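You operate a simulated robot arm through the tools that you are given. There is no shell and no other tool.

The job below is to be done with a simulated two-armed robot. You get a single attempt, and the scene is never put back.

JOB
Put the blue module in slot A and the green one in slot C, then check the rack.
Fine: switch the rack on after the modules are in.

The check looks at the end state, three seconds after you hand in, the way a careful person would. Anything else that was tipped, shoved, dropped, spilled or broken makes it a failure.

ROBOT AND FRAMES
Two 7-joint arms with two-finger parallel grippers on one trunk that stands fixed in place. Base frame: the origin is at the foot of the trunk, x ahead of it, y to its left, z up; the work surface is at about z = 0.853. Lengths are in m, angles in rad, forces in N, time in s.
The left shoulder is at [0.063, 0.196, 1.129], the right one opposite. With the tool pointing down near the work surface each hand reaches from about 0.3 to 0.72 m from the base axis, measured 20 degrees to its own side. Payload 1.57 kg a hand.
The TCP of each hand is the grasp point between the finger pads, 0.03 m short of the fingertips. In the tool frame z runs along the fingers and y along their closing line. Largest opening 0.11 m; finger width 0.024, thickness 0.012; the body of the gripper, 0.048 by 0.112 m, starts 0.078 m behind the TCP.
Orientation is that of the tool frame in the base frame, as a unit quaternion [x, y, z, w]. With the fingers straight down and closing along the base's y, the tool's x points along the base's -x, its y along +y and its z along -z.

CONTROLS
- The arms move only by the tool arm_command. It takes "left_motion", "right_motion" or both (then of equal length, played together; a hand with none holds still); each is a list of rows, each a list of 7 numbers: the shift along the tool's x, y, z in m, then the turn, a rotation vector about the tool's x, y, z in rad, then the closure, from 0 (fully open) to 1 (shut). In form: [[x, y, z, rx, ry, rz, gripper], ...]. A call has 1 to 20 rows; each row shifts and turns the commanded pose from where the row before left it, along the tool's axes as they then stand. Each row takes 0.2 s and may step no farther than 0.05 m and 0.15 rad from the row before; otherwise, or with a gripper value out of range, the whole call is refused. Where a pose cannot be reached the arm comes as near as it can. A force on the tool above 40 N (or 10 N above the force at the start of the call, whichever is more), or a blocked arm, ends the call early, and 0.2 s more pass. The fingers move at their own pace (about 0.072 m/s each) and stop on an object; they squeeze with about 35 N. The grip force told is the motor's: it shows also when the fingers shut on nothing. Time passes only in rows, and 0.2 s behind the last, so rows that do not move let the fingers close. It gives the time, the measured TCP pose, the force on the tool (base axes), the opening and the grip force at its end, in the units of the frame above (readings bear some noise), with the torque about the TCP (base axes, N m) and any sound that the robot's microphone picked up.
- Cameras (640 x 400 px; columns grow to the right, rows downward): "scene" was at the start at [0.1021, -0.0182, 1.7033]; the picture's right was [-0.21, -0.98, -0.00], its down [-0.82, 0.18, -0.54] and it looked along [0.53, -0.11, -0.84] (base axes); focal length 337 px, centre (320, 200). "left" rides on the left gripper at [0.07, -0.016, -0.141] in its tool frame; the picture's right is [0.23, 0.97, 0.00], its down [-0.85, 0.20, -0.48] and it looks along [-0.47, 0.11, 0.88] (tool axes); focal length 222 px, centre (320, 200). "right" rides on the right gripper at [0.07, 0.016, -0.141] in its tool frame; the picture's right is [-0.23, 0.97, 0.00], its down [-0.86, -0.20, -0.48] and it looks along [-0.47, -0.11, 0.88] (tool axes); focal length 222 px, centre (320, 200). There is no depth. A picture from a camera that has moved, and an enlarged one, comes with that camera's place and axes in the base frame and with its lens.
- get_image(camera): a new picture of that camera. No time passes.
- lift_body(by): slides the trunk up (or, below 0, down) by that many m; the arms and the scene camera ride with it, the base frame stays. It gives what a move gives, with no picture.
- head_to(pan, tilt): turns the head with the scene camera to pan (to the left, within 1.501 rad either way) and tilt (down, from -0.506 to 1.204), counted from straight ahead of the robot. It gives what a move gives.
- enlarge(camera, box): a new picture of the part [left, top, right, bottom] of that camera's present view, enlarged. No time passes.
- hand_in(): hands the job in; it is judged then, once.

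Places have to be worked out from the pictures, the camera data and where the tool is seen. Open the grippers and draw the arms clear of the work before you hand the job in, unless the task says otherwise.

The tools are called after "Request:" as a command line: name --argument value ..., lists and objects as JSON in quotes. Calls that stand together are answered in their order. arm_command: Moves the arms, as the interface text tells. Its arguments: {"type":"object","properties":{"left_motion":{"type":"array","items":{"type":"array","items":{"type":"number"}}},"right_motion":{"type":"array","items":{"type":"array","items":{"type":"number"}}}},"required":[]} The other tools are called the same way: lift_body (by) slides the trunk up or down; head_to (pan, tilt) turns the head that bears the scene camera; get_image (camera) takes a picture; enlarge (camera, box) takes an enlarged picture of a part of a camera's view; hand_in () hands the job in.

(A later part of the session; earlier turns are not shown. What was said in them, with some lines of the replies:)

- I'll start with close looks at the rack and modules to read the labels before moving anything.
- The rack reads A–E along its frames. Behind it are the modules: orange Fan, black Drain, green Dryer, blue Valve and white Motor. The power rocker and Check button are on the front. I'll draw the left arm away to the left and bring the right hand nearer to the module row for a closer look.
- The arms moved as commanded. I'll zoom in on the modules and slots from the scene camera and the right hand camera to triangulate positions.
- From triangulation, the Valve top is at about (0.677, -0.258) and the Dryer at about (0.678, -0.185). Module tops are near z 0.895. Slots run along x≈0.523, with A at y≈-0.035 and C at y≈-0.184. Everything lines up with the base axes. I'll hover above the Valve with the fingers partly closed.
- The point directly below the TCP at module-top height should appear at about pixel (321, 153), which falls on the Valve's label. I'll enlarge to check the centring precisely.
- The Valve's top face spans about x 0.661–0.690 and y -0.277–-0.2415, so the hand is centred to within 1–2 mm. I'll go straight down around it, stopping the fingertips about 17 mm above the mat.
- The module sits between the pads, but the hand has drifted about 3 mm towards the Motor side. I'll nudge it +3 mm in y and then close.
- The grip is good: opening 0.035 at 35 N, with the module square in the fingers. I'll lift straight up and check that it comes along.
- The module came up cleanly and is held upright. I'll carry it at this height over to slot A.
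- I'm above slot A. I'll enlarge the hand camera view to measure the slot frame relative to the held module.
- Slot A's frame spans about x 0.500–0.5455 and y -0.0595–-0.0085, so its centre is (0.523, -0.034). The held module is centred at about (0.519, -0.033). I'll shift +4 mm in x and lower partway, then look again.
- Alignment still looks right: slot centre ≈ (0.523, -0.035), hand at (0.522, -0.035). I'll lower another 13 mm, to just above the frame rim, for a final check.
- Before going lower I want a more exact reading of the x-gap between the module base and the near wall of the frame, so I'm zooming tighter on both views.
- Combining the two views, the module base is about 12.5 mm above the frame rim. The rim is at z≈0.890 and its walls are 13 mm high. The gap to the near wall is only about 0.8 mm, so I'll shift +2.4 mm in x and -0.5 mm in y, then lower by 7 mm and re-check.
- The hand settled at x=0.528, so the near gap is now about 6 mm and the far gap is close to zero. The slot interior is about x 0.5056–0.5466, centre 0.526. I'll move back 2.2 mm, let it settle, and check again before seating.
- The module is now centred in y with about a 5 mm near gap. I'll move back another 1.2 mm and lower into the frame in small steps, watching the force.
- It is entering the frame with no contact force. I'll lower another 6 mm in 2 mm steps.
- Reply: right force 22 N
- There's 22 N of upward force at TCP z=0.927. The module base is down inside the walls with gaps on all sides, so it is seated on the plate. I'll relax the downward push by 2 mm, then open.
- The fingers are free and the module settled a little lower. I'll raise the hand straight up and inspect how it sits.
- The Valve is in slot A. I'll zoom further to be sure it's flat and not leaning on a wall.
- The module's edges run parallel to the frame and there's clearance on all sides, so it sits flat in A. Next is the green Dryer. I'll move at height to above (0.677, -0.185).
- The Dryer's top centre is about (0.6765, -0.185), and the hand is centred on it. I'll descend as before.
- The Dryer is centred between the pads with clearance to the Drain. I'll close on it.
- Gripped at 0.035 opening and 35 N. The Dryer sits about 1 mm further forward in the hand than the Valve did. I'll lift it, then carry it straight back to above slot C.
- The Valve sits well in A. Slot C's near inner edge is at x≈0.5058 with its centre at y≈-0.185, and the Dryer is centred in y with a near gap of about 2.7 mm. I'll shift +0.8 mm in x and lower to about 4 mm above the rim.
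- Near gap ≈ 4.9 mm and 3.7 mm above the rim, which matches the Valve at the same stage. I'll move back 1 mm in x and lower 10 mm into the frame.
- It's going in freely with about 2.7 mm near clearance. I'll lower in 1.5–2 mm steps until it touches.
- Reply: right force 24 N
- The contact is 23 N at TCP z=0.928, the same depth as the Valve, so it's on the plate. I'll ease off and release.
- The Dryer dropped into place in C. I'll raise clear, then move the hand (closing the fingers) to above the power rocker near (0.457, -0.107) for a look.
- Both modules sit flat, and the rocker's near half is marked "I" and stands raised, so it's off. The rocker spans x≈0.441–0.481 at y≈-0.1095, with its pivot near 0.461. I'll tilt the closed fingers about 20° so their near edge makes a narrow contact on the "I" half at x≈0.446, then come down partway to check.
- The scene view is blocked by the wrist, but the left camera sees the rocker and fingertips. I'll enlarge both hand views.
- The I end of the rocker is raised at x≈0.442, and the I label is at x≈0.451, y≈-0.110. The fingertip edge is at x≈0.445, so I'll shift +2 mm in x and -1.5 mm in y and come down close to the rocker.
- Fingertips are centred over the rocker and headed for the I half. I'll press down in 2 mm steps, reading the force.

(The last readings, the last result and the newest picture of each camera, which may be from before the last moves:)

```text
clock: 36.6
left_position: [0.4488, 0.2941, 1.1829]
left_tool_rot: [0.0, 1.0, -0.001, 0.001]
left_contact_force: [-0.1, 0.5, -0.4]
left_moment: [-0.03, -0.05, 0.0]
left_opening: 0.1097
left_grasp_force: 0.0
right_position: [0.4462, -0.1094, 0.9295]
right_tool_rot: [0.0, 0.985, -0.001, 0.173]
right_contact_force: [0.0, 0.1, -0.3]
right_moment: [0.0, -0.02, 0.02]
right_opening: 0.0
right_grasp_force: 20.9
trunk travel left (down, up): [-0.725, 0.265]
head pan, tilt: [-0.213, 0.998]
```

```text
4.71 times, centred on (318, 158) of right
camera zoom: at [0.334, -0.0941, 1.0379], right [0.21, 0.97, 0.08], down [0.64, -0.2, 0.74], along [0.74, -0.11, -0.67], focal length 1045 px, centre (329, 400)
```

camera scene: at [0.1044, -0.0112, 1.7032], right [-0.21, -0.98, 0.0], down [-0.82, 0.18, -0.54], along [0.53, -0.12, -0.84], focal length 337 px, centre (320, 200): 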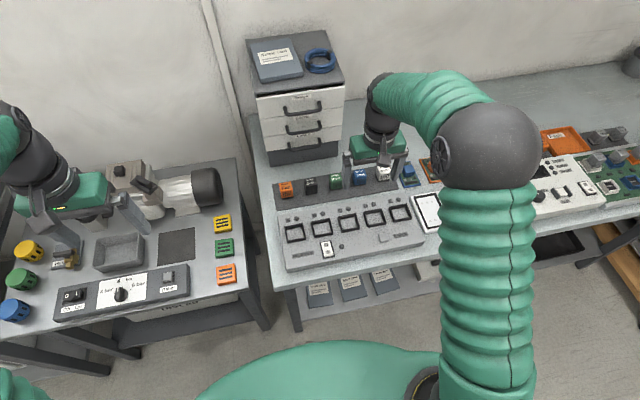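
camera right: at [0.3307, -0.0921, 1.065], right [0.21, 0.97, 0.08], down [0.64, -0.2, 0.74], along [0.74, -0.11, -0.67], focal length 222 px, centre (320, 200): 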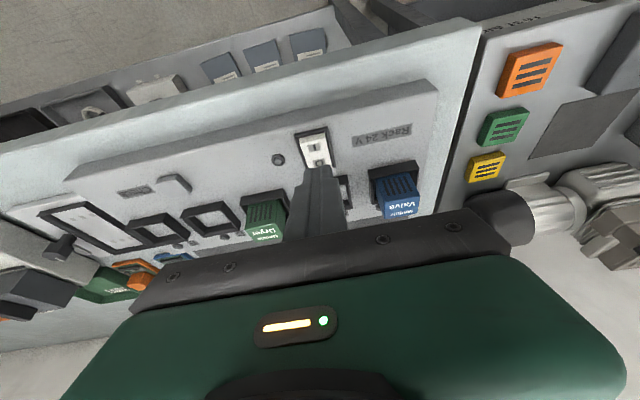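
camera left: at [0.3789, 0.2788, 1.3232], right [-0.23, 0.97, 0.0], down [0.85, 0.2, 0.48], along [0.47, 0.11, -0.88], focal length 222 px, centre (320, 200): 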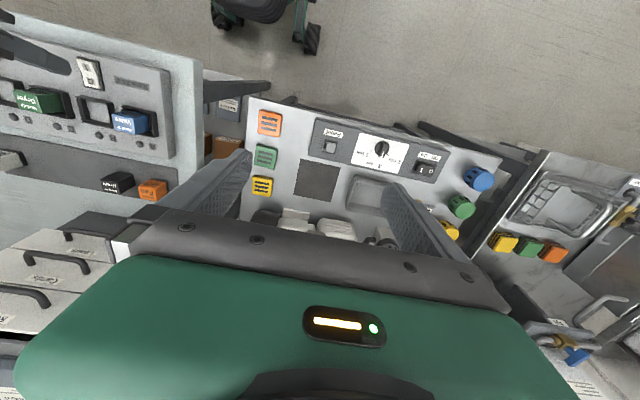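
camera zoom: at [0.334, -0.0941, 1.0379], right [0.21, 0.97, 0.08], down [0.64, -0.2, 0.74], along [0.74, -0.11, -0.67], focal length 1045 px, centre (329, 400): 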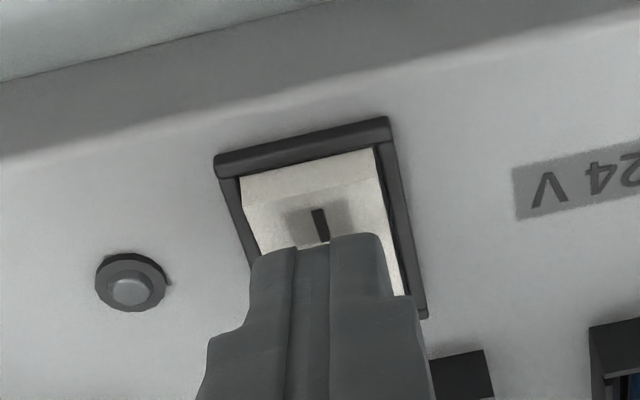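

No contact yet (tip at z≈0.898). I'll go down further in small steps.

Request:
arm_command --right_motion '[[0.0005, 0, 0.0014, 0, 0, 0, 1], [0.0005, 0, 0.0014, 0, 0, 0, 1], [0.0005, 0, 0.0014, 0, 0, 0, 1], [0, 0, 0, 0, 0, 0, 1]]'

Request:
enlarge --camera "right" --box '[250, 115, 386, 200]'

```text
clock: 37.6
left_position: [0.4485, 0.2936, 1.1839]
left_tool_rot: [0.0, 1.0, -0.001, 0.0]
left_contact_force: [-0.1, -0.8, -0.1]
left_moment: [-0.01, 0.0, 0.01]
left_opening: 0.11
left_grasp_force: 0.0
right_position: [0.4474, -0.1105, 0.924]
right_tool_rot: [-0.002, 0.985, 0.0, 0.174]
right_contact_force: [0.4, -1.1, -0.1]
right_moment: [0.03, -0.01, 0.02]
right_opening: 0.0
right_grasp_force: 21.3
trunk travel left (down, up): [-0.725, 0.265]
head pan, tilt: [-0.213, 0.998]
```

```text
4.71 times, centred on (318, 158) of right
camera zoom: at [0.3339, -0.0946, 1.0335], right [0.21, 0.97, 0.08], down [0.64, -0.2, 0.74], along [0.74, -0.11, -0.67], focal length 1045 px, centre (329, 400)
```

zoom: 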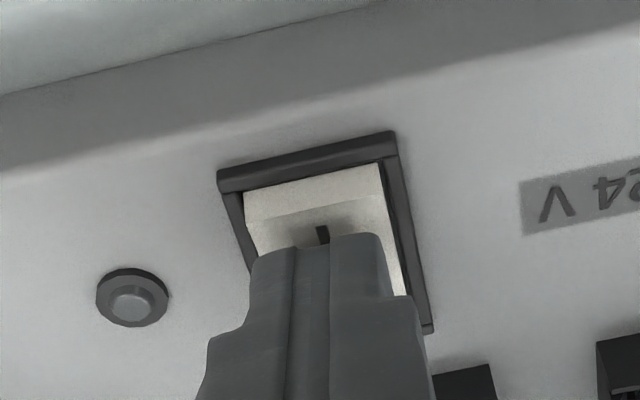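

Still no force at tip z≈0.892. I'll continue down in 1.5 mm steps.

Request:
arm_command --right_motion '[[0.0005, 0, 0.0014, 0, 0, 0, 1], [0.0005, 0, 0.0014, 0, 0, 0, 1], [0, 0, 0, 0, 0, 0, 1]]'

Request:
enlarge --camera "right" --box '[250, 115, 386, 200]'

Request:
enlarge --camera "left" --box '[40, 30, 152, 100]'

```text
clock: 38.4
left_position: [0.4483, 0.2939, 1.1835]
left_tool_rot: [0.0, 1.0, -0.001, 0.0]
left_contact_force: [-0.7, -0.4, 0.0]
left_moment: [-0.01, -0.01, -0.01]
left_opening: 0.1099
left_grasp_force: 0.1
right_position: [0.4472, -0.1098, 0.921]
right_tool_rot: [0.0, 0.985, -0.001, 0.174]
right_contact_force: [-0.3, -2.5, 1.2]
right_moment: [0.0, 0.02, -0.04]
right_opening: 0.0002
right_grasp_force: 21.2
trunk travel left (down, up): [-0.725, 0.265]
head pan, tilt: [-0.213, 0.998]
```

```text
4.71 times, centred on (318, 158) of right
camera zoom: at [0.3341, -0.0942, 1.031], right [0.21, 0.97, 0.08], down [0.64, -0.2, 0.74], along [0.74, -0.11, -0.67], focal length 1045 px, centre (329, 400)
```

zoom: 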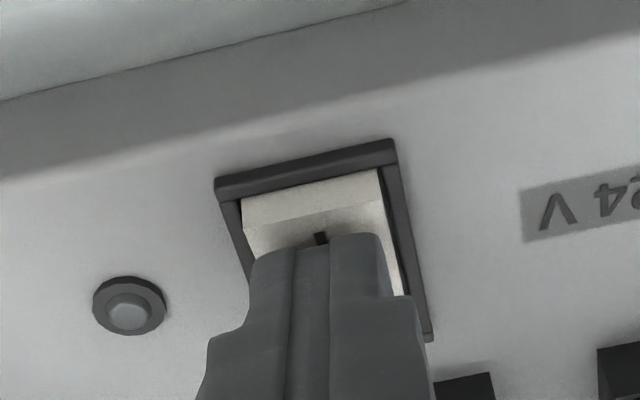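

```text
5.71 times, centred on (96, 65) of left
camera zoom: at [0.3792, 0.2787, 1.3231], right [-0.23, 0.97, 0.0], down [0.85, 0.2, 0.48], along [0.47, 0.11, -0.88], focal length 1269 px, centre (1600, 971)
```

zoom: 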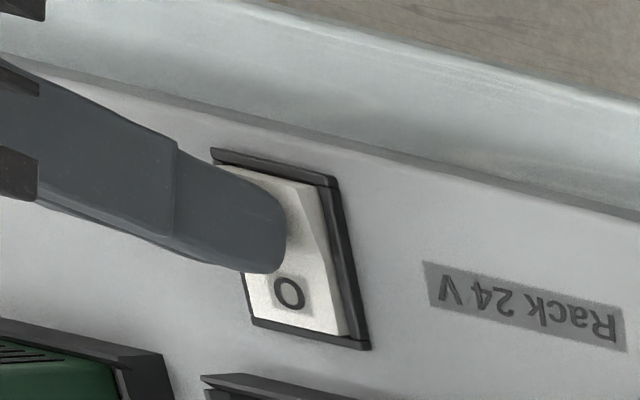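

Light contact has begun (about 1–2 N). I'll keep pressing gently.

Request:
arm_command --right_motion '[[0.0005, 0, 0.0014, 0, 0, 0, 1], [0.0005, 0, 0.0014, 0, 0, 0, 1], [0, 0, 0, 0, 0, 0, 1]]'

Request:
enlarge --camera "right" --box '[250, 115, 386, 200]'

Request:
enlarge --camera "left" --box '[40, 30, 152, 100]'

```text
clock: 39.2
left_position: [0.4483, 0.2944, 1.1814]
left_tool_rot: [0.0, 1.0, -0.001, -0.001]
left_contact_force: [0.1, -0.1, 0.3]
left_moment: [0.04, -0.03, -0.01]
left_opening: 0.1101
left_grasp_force: 0.1
right_position: [0.4474, -0.1102, 0.9181]
right_tool_rot: [-0.001, 0.985, 0.0, 0.173]
right_contact_force: [0.3, -0.5, -0.8]
right_moment: [0.02, 0.01, 0.0]
right_opening: 0.0001
right_grasp_force: 21.2
trunk travel left (down, up): [-0.725, 0.265]
head pan, tilt: [-0.213, 0.998]
```

```text
4.71 times, centred on (318, 158) of right
camera zoom: at [0.3342, -0.0945, 1.0281], right [0.21, 0.97, 0.08], down [0.64, -0.2, 0.74], along [0.74, -0.11, -0.67], focal length 1045 px, centre (329, 400)
```

zoom: 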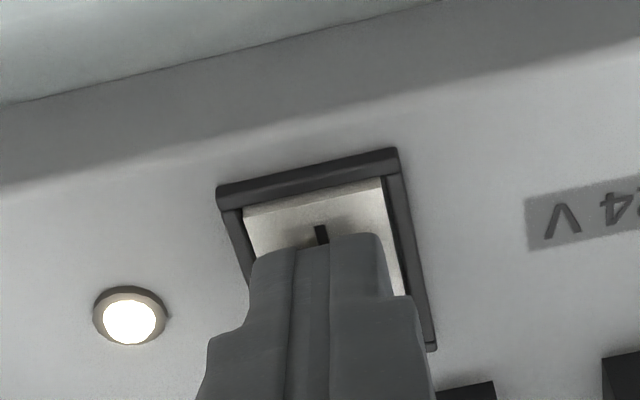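

```text
5.71 times, centred on (96, 65) of left
camera zoom: at [0.3791, 0.2789, 1.323], right [-0.23, 0.97, 0.0], down [0.85, 0.2, 0.48], along [0.47, 0.11, -0.88], focal length 1269 px, centre (1600, 971)
```

zoom: 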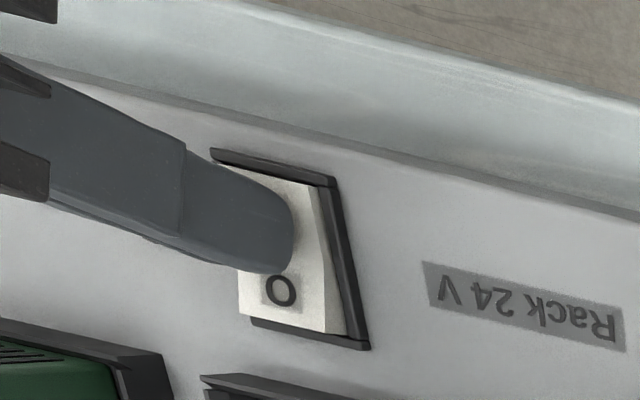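

The rack's power lamp is lit and the rocker has flipped to I. I'll lift straight off, straighten the hand, and look at the rack.

Request:
arm_command --right_motion '[[-0.00342, 0, -0.0094, 0, 0, 0, 1], [-0.0086, 0, -0.0235, 0, 0, 0, 1], [-0.0103, 0, -0.0282, 0, 0, 0, 1], [-0.0103, 0, -0.0282, 0, 0, 0, 1], [0, 0, 0, 0, 0.1164, 0, 1], [0, 0, 0, 0, 0.1164, 0, 1], [0, 0, 0, 0, 0.1164, 0, 1], [0, 0, 0, 0, 0, 0, 1], [0, 0, 0, 0, 0, 0, 1]]'

Request:
enlarge --camera "scene" --box '[280, 190, 424, 280]'

Request:
get_image --camera "right"

```text
clock: 41.2
left_position: [0.4495, 0.2957, 1.183]
left_tool_rot: [0.0, 1.0, -0.001, 0.001]
left_contact_force: [0.7, 0.4, 0.5]
left_moment: [-0.01, -0.01, 0.03]
left_opening: 0.1102
left_grasp_force: 0.0
right_position: [0.4469, -0.1112, 1.0142]
right_tool_rot: [-0.001, 1.0, -0.001, -0.001]
right_contact_force: [0.3, 0.9, -0.8]
right_moment: [0.02, 0.01, -0.02]
right_opening: 0.0003
right_grasp_force: 21.4
trunk travel left (down, up): [-0.725, 0.265]
head pan, tilt: [-0.213, 0.998]
```

```text
4.44 times, centred on (352, 235) of scene
camera zoom: at [0.1018, -0.015, 1.7033], right [-0.21, -0.98, 0.0], down [-0.82, 0.18, -0.54], along [0.53, -0.12, -0.84], focal length 1498 px, centre (178, 44)
```

zoom: 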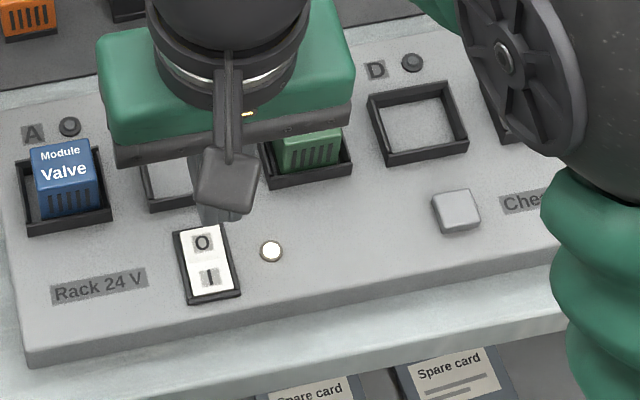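

```text
taken
camera right: at [0.3778, -0.0947, 1.1553], right [0.23, 0.97, 0.0], down [0.86, -0.2, 0.48], along [0.47, -0.11, -0.88], focal length 222 px, centre (320, 200)
```

right: 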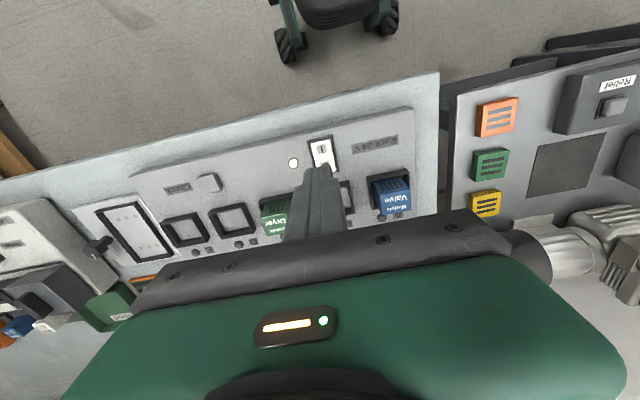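

The rack is on. The Check button is at about (0.459, -0.263). I'll move the closed fingers over it.

Request:
arm_command --right_motion '[[-0.002, -0.03, 0, 0, 0, 0, 1], [-0.003, -0.04, 0, 0, 0, 0, 1], [-0.003, -0.04, 0, 0, 0, 0, 1], [-0.003, -0.03, 0, 0, 0, 0, 1], [-0.001, -0.012, 0.015, 0, 0, 0, 1], [0, 0, 0.015, 0, 0, 0, 1], [0, 0, 0, 0, 0, 0, 1], [0, 0, 0, 0, 0, 0, 1]]'

Request:
enlarge --camera "right" --box '[240, 90, 400, 190]'

Request:
enlarge --camera "scene" --box '[280, 190, 424, 280]'

Request:
get_image --camera "left"

```text
clock: 43.0
left_position: [0.4496, 0.2947, 1.1826]
left_tool_rot: [0.0, 1.0, 0.0, 0.0]
left_contact_force: [-0.3, -0.4, 0.6]
left_moment: [0.04, -0.03, 0.0]
left_opening: 0.1101
left_grasp_force: 0.0
right_position: [0.4599, -0.2632, 0.9848]
right_tool_rot: [0.0, 1.0, -0.001, 0.0]
right_contact_force: [0.0, 0.6, 0.3]
right_moment: [-0.01, 0.02, -0.02]
right_opening: 0.0001
right_grasp_force: 21.6
trunk travel left (down, up): [-0.725, 0.265]
head pan, tilt: [-0.213, 0.998]
```

```text
4.00 times, centred on (320, 140) of right
camera zoom: at [0.3906, -0.2469, 1.1248], right [0.23, 0.97, 0.0], down [0.86, -0.2, 0.48], along [0.47, -0.11, -0.88], focal length 888 px, centre (320, 440)
```

zoom: 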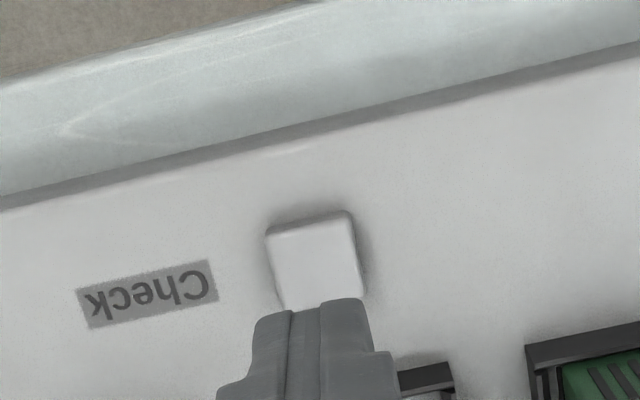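

```text
4.44 times, centred on (352, 235) of scene
camera zoom: at [0.102, -0.0159, 1.7033], right [-0.21, -0.98, 0.0], down [-0.82, 0.18, -0.54], along [0.53, -0.11, -0.84], focal length 1498 px, centre (178, 44)
```

zoom: 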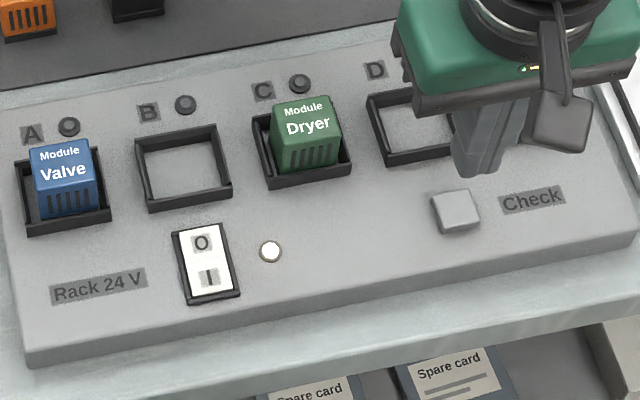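

```text
taken
camera left: at [0.3793, 0.278, 1.3232], right [-0.23, 0.97, 0.0], down [0.85, 0.2, 0.48], along [0.47, 0.11, -0.88], focal length 222 px, centre (320, 200)
```

left: 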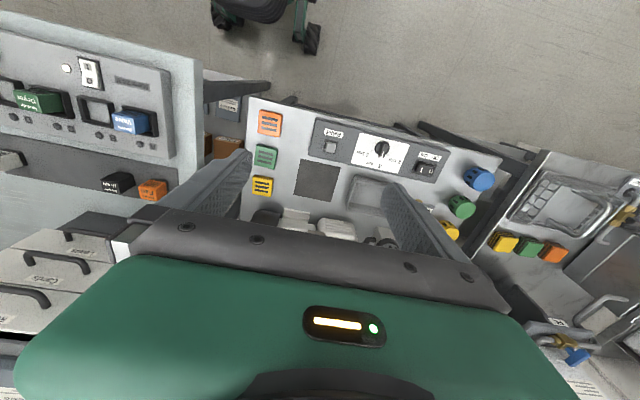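

The button's top centre is about (0.461, -0.264), and the fingers are within 1.5 mm of it. I'll come down to just above it.

Request:
arm_command --right_motion '[[-0.001, -0.001, 0.02, 0, 0, 0, 1], [0, 0, 0.02, 0, 0, 0, 1], [0, 0, 0.015, 0, 0, 0, 1], [0, 0, 0, 0, 0, 0, 1]]'

Request:
enlarge --camera "right" --box '[240, 90, 400, 190]'

Request:
enlarge --camera "scene" --box '[350, 210, 414, 250]'

```text
clock: 44.0
left_position: [0.4493, 0.2942, 1.1829]
left_tool_rot: [0.0, 1.0, 0.001, -0.001]
left_contact_force: [0.0, -0.4, 0.4]
left_moment: [0.02, 0.04, -0.02]
left_opening: 0.1101
left_grasp_force: 0.0
right_position: [0.4597, -0.2646, 0.9315]
right_tool_rot: [0.001, 1.0, -0.001, 0.0]
right_contact_force: [-0.3, 0.4, 0.4]
right_moment: [-0.02, 0.0, 0.0]
right_opening: 0.0
right_grasp_force: 21.0
trunk travel left (down, up): [-0.725, 0.265]
head pan, tilt: [-0.213, 0.998]
```

```text
4.00 times, centred on (320, 140) of right
camera zoom: at [0.3909, -0.2475, 1.0725], right [0.23, 0.97, 0.0], down [0.86, -0.2, 0.48], along [0.47, -0.11, -0.88], focal length 888 px, centre (320, 440)
```

zoom: 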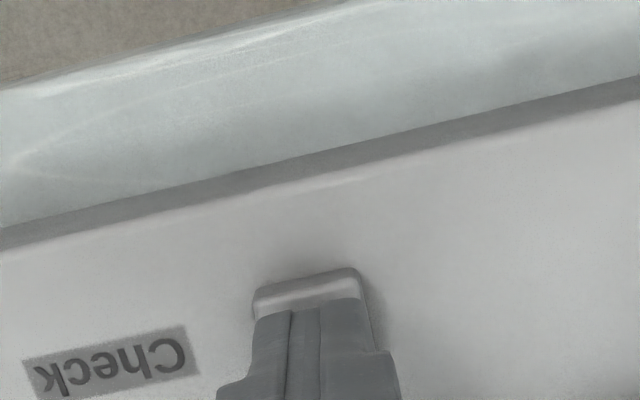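

```text
10.00 times, centred on (382, 230) of scene
camera zoom: at [0.1021, -0.016, 1.7033], right [-0.21, -0.98, 0.0], down [-0.82, 0.18, -0.54], along [0.53, -0.11, -0.84], focal length 3370 px, centre (-300, -100)
```

zoom: 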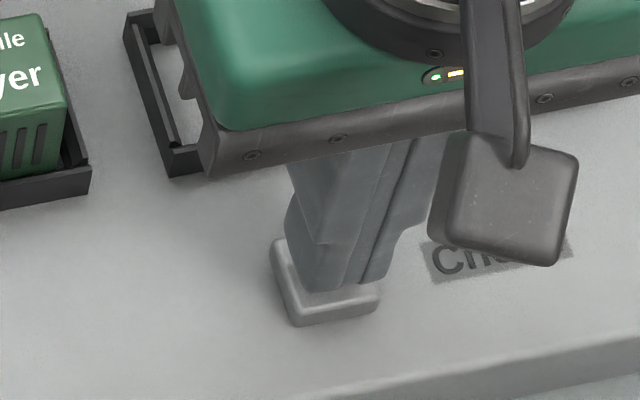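

The tips are centred just above the button. I'll press down in small steps and watch the force and any sound.

Request:
arm_command --right_motion '[[0, 0, 0.003, 0, 0, 0, 1], [0, 0, 0.003, 0, 0, 0, 1], [0, 0, 0.002, 0, 0, 0, 1], [0, 0, 0.002, 0, 0, 0, 1], [0, 0, 0, 0, 0, 0, 1]]'

Request:
enlarge --camera "scene" --box '[280, 190, 424, 280]'

```text
clock: 45.2
left_position: [0.4493, 0.2927, 1.1831]
left_tool_rot: [0.001, 1.0, 0.0, 0.0]
left_contact_force: [-0.1, -0.2, -0.2]
left_moment: [0.04, 0.01, 0.0]
left_opening: 0.11
left_grasp_force: 0.0
right_position: [0.4619, -0.2648, 0.9205]
right_tool_rot: [0.001, 1.0, -0.001, 0.001]
right_contact_force: [-0.3, -0.7, 1.9]
right_moment: [0.0, 0.05, 0.02]
right_opening: 0.0
right_grasp_force: 21.5
trunk travel left (down, up): [-0.725, 0.265]
head pan, tilt: [-0.213, 0.998]
```

```text
4.44 times, centred on (352, 235) of scene
camera zoom: at [0.102, -0.016, 1.7033], right [-0.21, -0.98, 0.0], down [-0.82, 0.18, -0.54], along [0.53, -0.11, -0.84], focal length 1498 px, centre (178, 44)
```

zoom: 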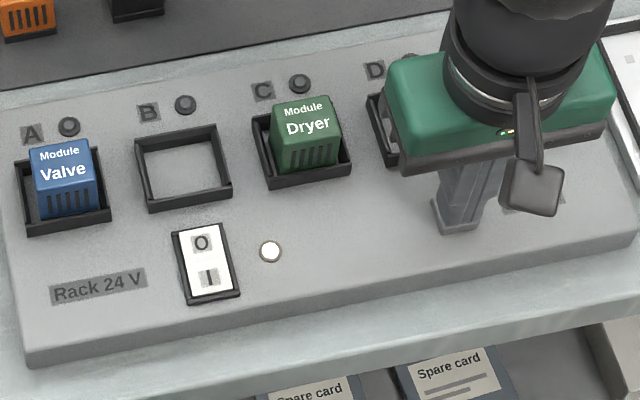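

Contact has just started (1.9 N at tip z≈0.8905). I'll press a little further.

Request:
arm_command --right_motion '[[0, 0, 0.0015, 0, 0, 0, 1], [0, 0, 0.0015, 0, 0, 0, 1], [0, 0, 0, 0, 0, 0, 1]]'

Request:
enlarge --camera "scene" --box '[280, 190, 424, 280]'

```text
clock: 46.0
left_position: [0.4488, 0.294, 1.1831]
left_tool_rot: [0.0, 1.0, 0.0, 0.0]
left_contact_force: [0.1, -0.5, -0.1]
left_moment: [0.0, 0.0, 0.01]
left_opening: 0.1101
left_grasp_force: 0.1
right_position: [0.4599, -0.2641, 0.9181]
right_tool_rot: [-0.001, 1.0, -0.001, 0.0]
right_contact_force: [0.4, -0.9, 2.0]
right_moment: [-0.01, 0.01, 0.0]
right_opening: 0.0002
right_grasp_force: 21.2
trunk travel left (down, up): [-0.725, 0.265]
head pan, tilt: [-0.213, 0.998]
heard: click
```

```text
4.44 times, centred on (352, 235) of scene
camera zoom: at [0.1018, -0.0161, 1.7034], right [-0.21, -0.98, 0.0], down [-0.82, 0.18, -0.54], along [0.53, -0.11, -0.84], focal length 1498 px, centre (178, 44)
```

zoom: 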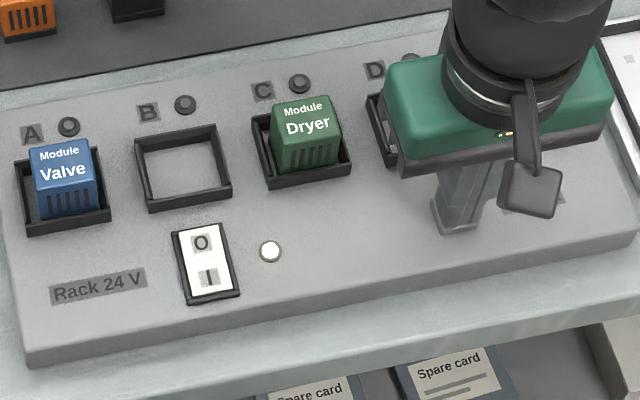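

A click was heard, so the button has been pressed. I'll lift off and look at the slot lamps.

Request:
arm_command --right_motion '[[0, 0, -0.005, 0, 0, 0, 1], [0, 0, -0.02, 0, 0, 0, 1], [0, 0, -0.04, 0, 0, 0, 1], [0, 0, -0.03, 0, 0, 0, 1], [0, 0, 0, 0, 0, 0, 1]]'

Request:
enlarge --camera "scene" --box '[280, 190, 424, 280]'

Request:
enlarge --camera "left" --box '[0, 40, 192, 160]'

Request:
get_image --camera "right"

```text
clock: 47.2
left_position: [0.4491, 0.2943, 1.1831]
left_tool_rot: [0.001, 1.0, 0.0, 0.0]
left_contact_force: [0.4, -0.4, 0.4]
left_moment: [-0.01, 0.01, 0.04]
left_opening: 0.1101
left_grasp_force: 0.1
right_position: [0.4593, -0.2623, 1.0111]
right_tool_rot: [0.0, 1.0, -0.001, -0.001]
right_contact_force: [0.0, 0.0, 1.1]
right_moment: [-0.02, 0.01, 0.04]
right_opening: 0.0
right_grasp_force: 21.1
trunk travel left (down, up): [-0.725, 0.265]
head pan, tilt: [-0.213, 0.998]
```

```text
4.44 times, centred on (352, 235) of scene
camera zoom: at [0.1029, -0.0159, 1.7032], right [-0.21, -0.98, 0.0], down [-0.82, 0.18, -0.54], along [0.53, -0.11, -0.84], focal length 1498 px, centre (178, 44)
```

zoom: 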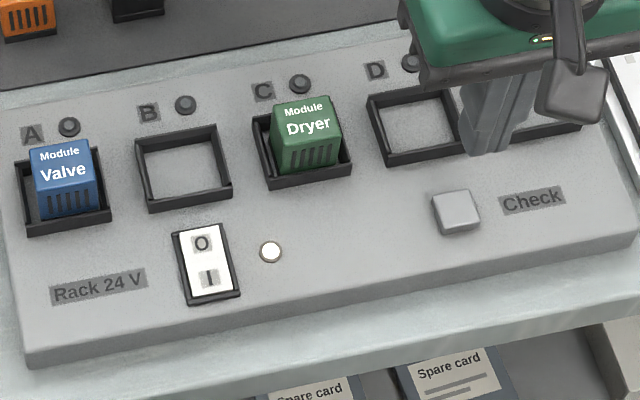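

```text
3.33 times, centred on (96, 100) of left
camera zoom: at [0.3802, 0.278, 1.3228], right [-0.23, 0.97, 0.0], down [0.86, 0.2, 0.48], along [0.47, 0.11, -0.88], focal length 740 px, centre (1067, 533)
```

zoom: 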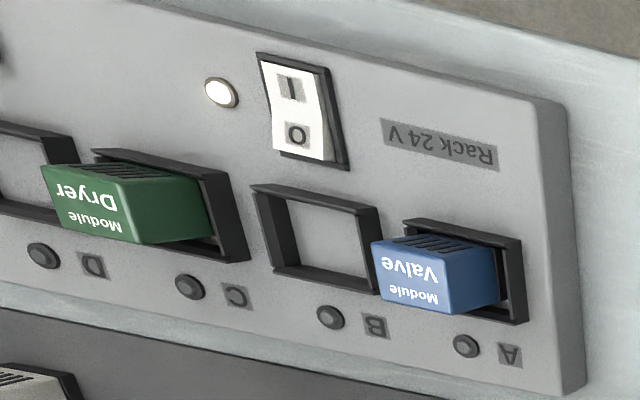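

```text
taken
camera right: at [0.3898, -0.2464, 1.1524], right [0.23, 0.97, 0.0], down [0.86, -0.2, 0.48], along [0.47, -0.11, -0.88], focal length 222 px, centre (320, 200)
```

right: 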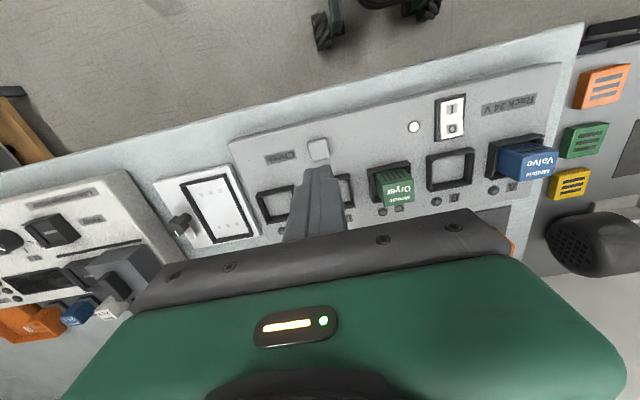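

The button press clicked, but none of the slot lamps are lit, so I need to check whether the modules are fully seated. I'll zoom closely on both.

Request:
enlarge --camera "left" --box '[104, 98, 168, 138]'

Request:
enlarge --camera "left" --box '[10, 78, 82, 123]'

Request:
enlarge --camera "right" --box '[480, 120, 576, 180]'

Request:
enlarge --camera "scene" --box '[280, 200, 376, 260]'

```text
10.00 times, centred on (136, 118) of left
camera zoom: at [0.3802, 0.278, 1.3228], right [-0.23, 0.97, 0.0], down [0.86, 0.2, 0.48], along [0.47, 0.11, -0.88], focal length 2221 px, centre (2160, 1020)
```

zoom: 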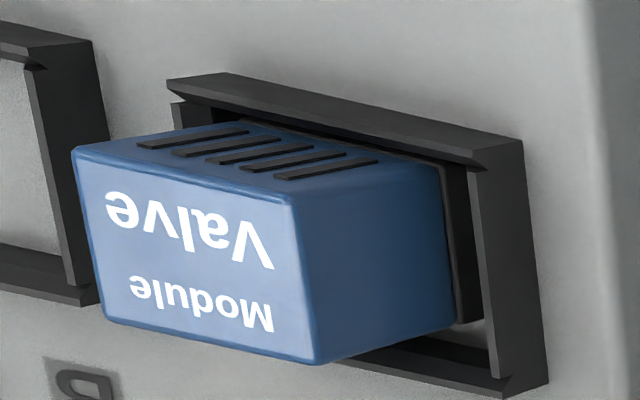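

```text
8.89 times, centred on (46, 100) of left
camera zoom: at [0.3802, 0.278, 1.3228], right [-0.23, 0.97, 0.0], down [0.86, 0.2, 0.48], along [0.47, 0.11, -0.88], focal length 1974 px, centre (2756, 1084)
```

zoom: 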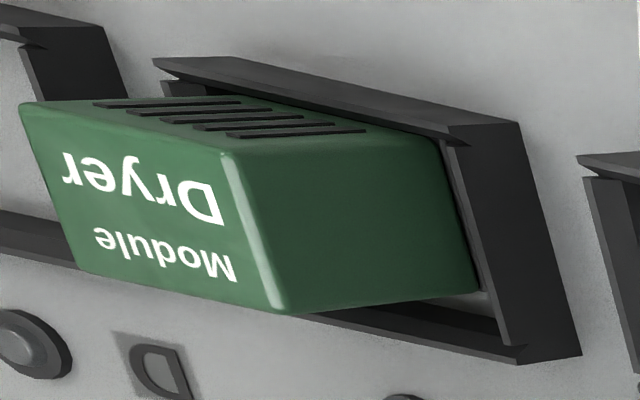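

```text
6.67 times, centred on (528, 150) of right
camera zoom: at [0.3898, -0.2464, 1.1524], right [0.23, 0.97, 0.0], down [0.86, -0.2, 0.48], along [0.47, -0.11, -0.88], focal length 1481 px, centre (-1067, 533)
```

zoom: 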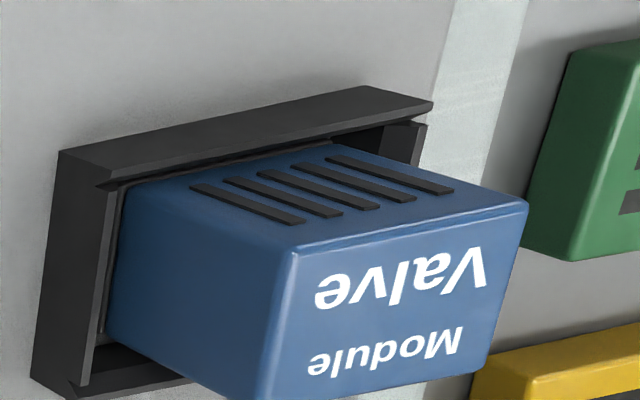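

```text
6.67 times, centred on (328, 230) of scene
camera zoom: at [0.1029, -0.0159, 1.7032], right [-0.21, -0.98, 0.0], down [-0.82, 0.18, -0.54], along [0.53, -0.11, -0.84], focal length 2247 px, centre (267, 0)
```

zoom: 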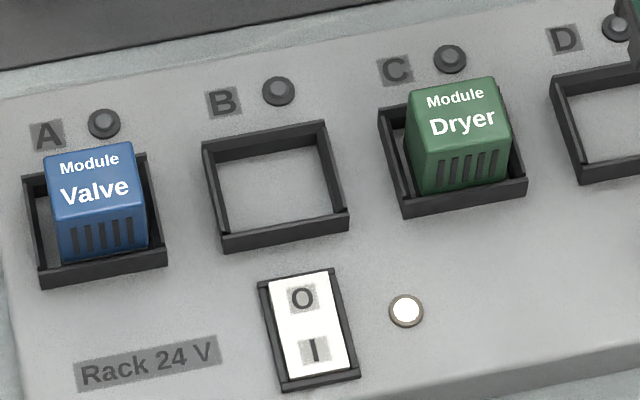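

Both modules appear to rest on the slot floor. The check may take a moment to show its result, so I'll move the hand back out of the way, wait, and look again.

Request:
arm_command --right_motion '[[0, -0.03, -0.02, 0, 0, 0, 0.6], [0, -0.03, -0.02, 0, 0, 0, 0.6], [0, -0.03, -0.02, 0, 0, 0, 0.6], [0, -0.03, 0, 0, 0, 0, 0.6], [0, 0, 0, 0, 0, 0, 0.6], [0, 0, 0, 0, 0, 0, 0.6]]'

Request:
enlarge --camera "scene" --box '[270, 165, 430, 265]'

Request:
get_image --camera "scene"

Request:
get_image --camera "right"

```text
clock: 48.6
left_position: [0.449, 0.2941, 1.1823]
left_tool_rot: [0.0, 1.0, 0.0, 0.0]
left_contact_force: [-1.1, 0.0, -0.3]
left_moment: [-0.02, -0.01, 0.0]
left_opening: 0.1102
left_grasp_force: 0.0
right_position: [0.4592, -0.3844, 1.0718]
right_tool_rot: [0.0, 1.0, -0.001, 0.001]
right_contact_force: [0.2, -0.8, 0.5]
right_moment: [0.01, -0.01, 0.02]
right_opening: 0.0439
right_grasp_force: 0.1
trunk travel left (down, up): [-0.725, 0.265]
head pan, tilt: [-0.213, 0.998]
```

```text
4.00 times, centred on (350, 215) of scene
camera zoom: at [0.1016, -0.0161, 1.7034], right [-0.21, -0.98, 0.0], down [-0.82, 0.18, -0.54], along [0.53, -0.11, -0.84], focal length 1348 px, centre (200, 140)
```

zoom: 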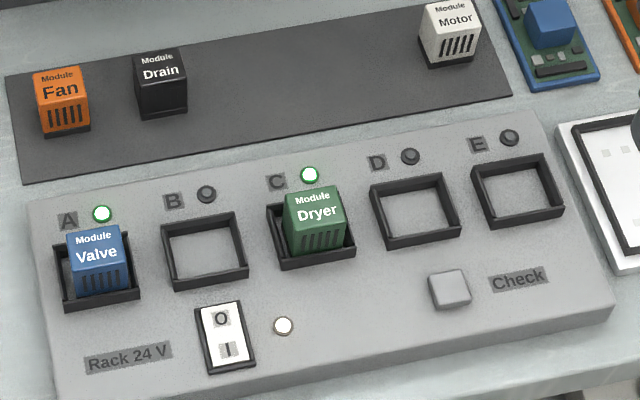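

```text
taken
camera scene: at [0.1016, -0.0161, 1.7034], right [-0.21, -0.98, 0.0], down [-0.82, 0.18, -0.54], along [0.53, -0.11, -0.84], focal length 337 px, centre (320, 200)
```

scene: 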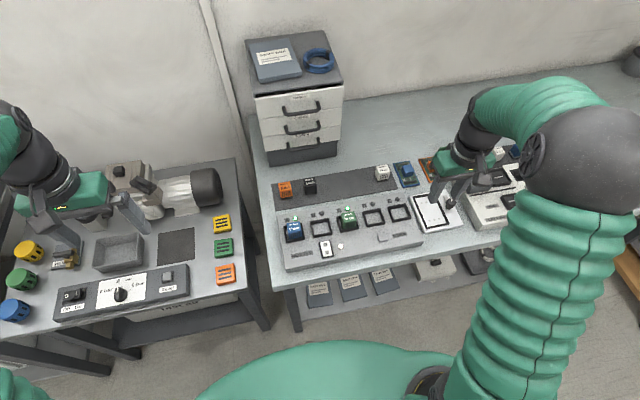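

```text
taken
camera right: at [0.3904, -0.3687, 1.2136], right [0.23, 0.97, 0.0], down [0.86, -0.2, 0.48], along [0.47, -0.11, -0.88], focal length 222 px, centre (320, 200)
```

right: 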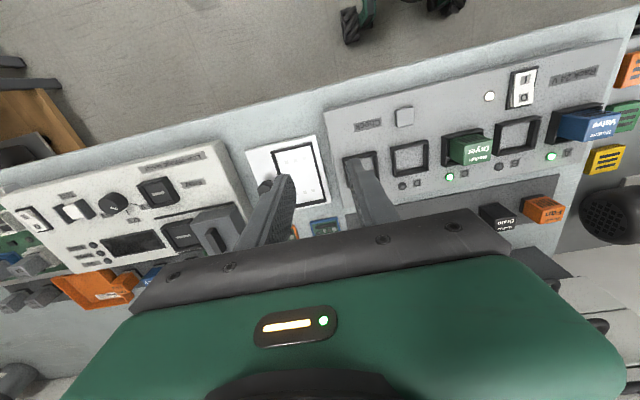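

The check result is in: slots A and C both show green lamps and the power lamp is lit. I'll raise the right arm clear, open both grippers fully, and take a last look.

Request:
arm_command --left_motion '[[0, 0, 0, 0, 0, 0, 0], [0, 0, 0, 0, 0, 0, 0], [0, 0, 0, 0, 0, 0, 0], [0, 0, 0, 0, 0, 0, 0], [0, 0, 0, 0, 0, 0, 0], [0, 0, 0, 0, 0, 0, 0]]' --right_motion '[[0, 0, -0.03, 0, 0, 0, 0.4], [0, 0, -0.03, 0, 0, 0, 0], [0.015, -0.01, -0.03, 0, 0, 0, 0], [0.015, -0.015, -0.01, 0, 0, 0, 0], [0, 0, 0, 0, 0, 0, 0], [0, 0, 0, 0, 0, 0, 0]]'

Request:
enlarge --camera "scene" --box '[270, 165, 430, 265]'

Request:
get_image --camera "scene"

Request:
get_image --camera "right"

```text
clock: 50.0
left_position: [0.4475, 0.2922, 1.1826]
left_tool_rot: [0.0, 1.0, 0.0, 0.0]
left_contact_force: [-0.6, 0.8, -0.3]
left_moment: [0.02, -0.02, 0.01]
left_opening: 0.1101
left_grasp_force: 0.1
right_position: [0.4298, -0.4097, 1.1734]
right_tool_rot: [0.001, 1.0, -0.001, 0.0]
right_contact_force: [0.5, 0.2, 0.6]
right_moment: [0.04, 0.02, 0.03]
right_opening: 0.1097
right_grasp_force: 0.0
trunk travel left (down, up): [-0.725, 0.265]
head pan, tilt: [-0.213, 0.998]
```

```text
4.00 times, centred on (350, 215) of scene
camera zoom: at [0.102, -0.0165, 1.7033], right [-0.21, -0.98, 0.0], down [-0.82, 0.18, -0.54], along [0.53, -0.11, -0.84], focal length 1348 px, centre (200, 140)
```

zoom: 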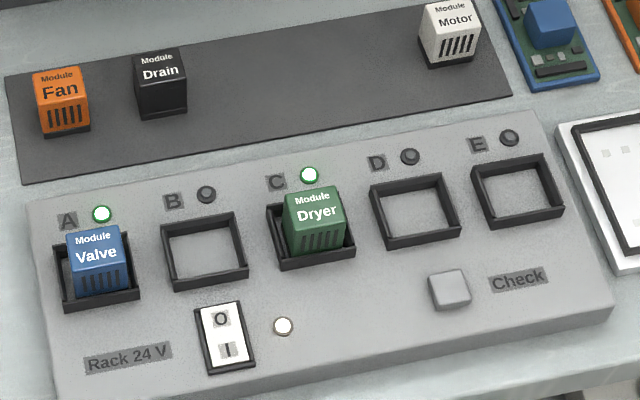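

```text
taken
camera scene: at [0.102, -0.0165, 1.7033], right [-0.21, -0.98, 0.0], down [-0.82, 0.18, -0.54], along [0.53, -0.11, -0.84], focal length 337 px, centre (320, 200)
```

scene: 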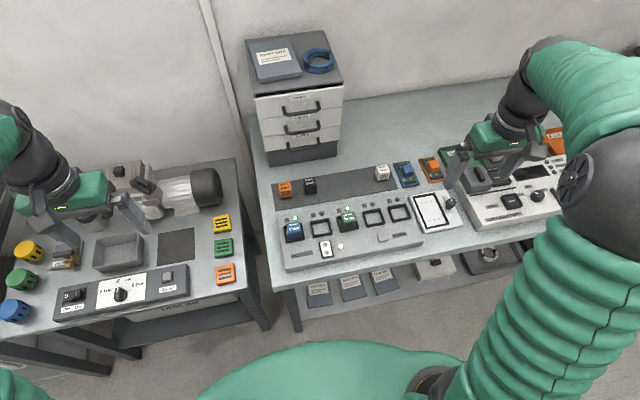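

```text
taken
camera right: at [0.3609, -0.3935, 1.315], right [0.23, 0.97, 0.0], down [0.86, -0.2, 0.48], along [0.47, -0.11, -0.88], focal length 222 px, centre (320, 200)
```

right: 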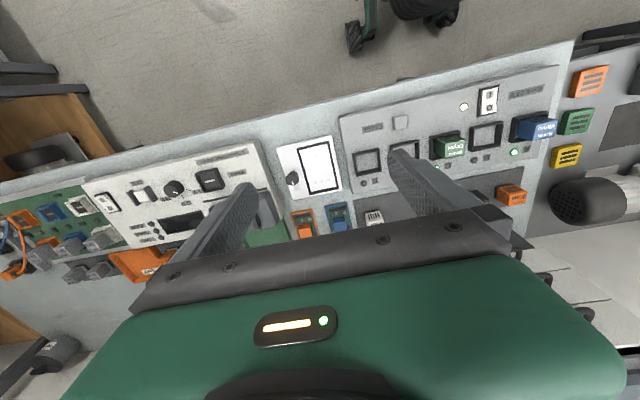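

The final view shows Valve (blue) in A and Dryer (green) in C. The rocker is on I with the power lamp lit, and the check lamps are green on A and C. The other modules haven't moved, both grippers are open, and both arms are clear, so I'm handing in.

Request:
hand_in

```text
The job is handed in.
```

The blue module (Valve) is in slot A and the green module (Dryer) is in slot C. I switched the rack on only after both were in, then pressed Check.

- **Check result:** about two seconds after the press, the lamps for slots A and C lit green. The other slot lamps stayed dark.
- **Rack power:** the power lamp is lit, and I left the rack switched on.
- **Everything else:** the other modules looked undisturbed in the last pictures. Both grippers are open and the arms are clear of the rack.
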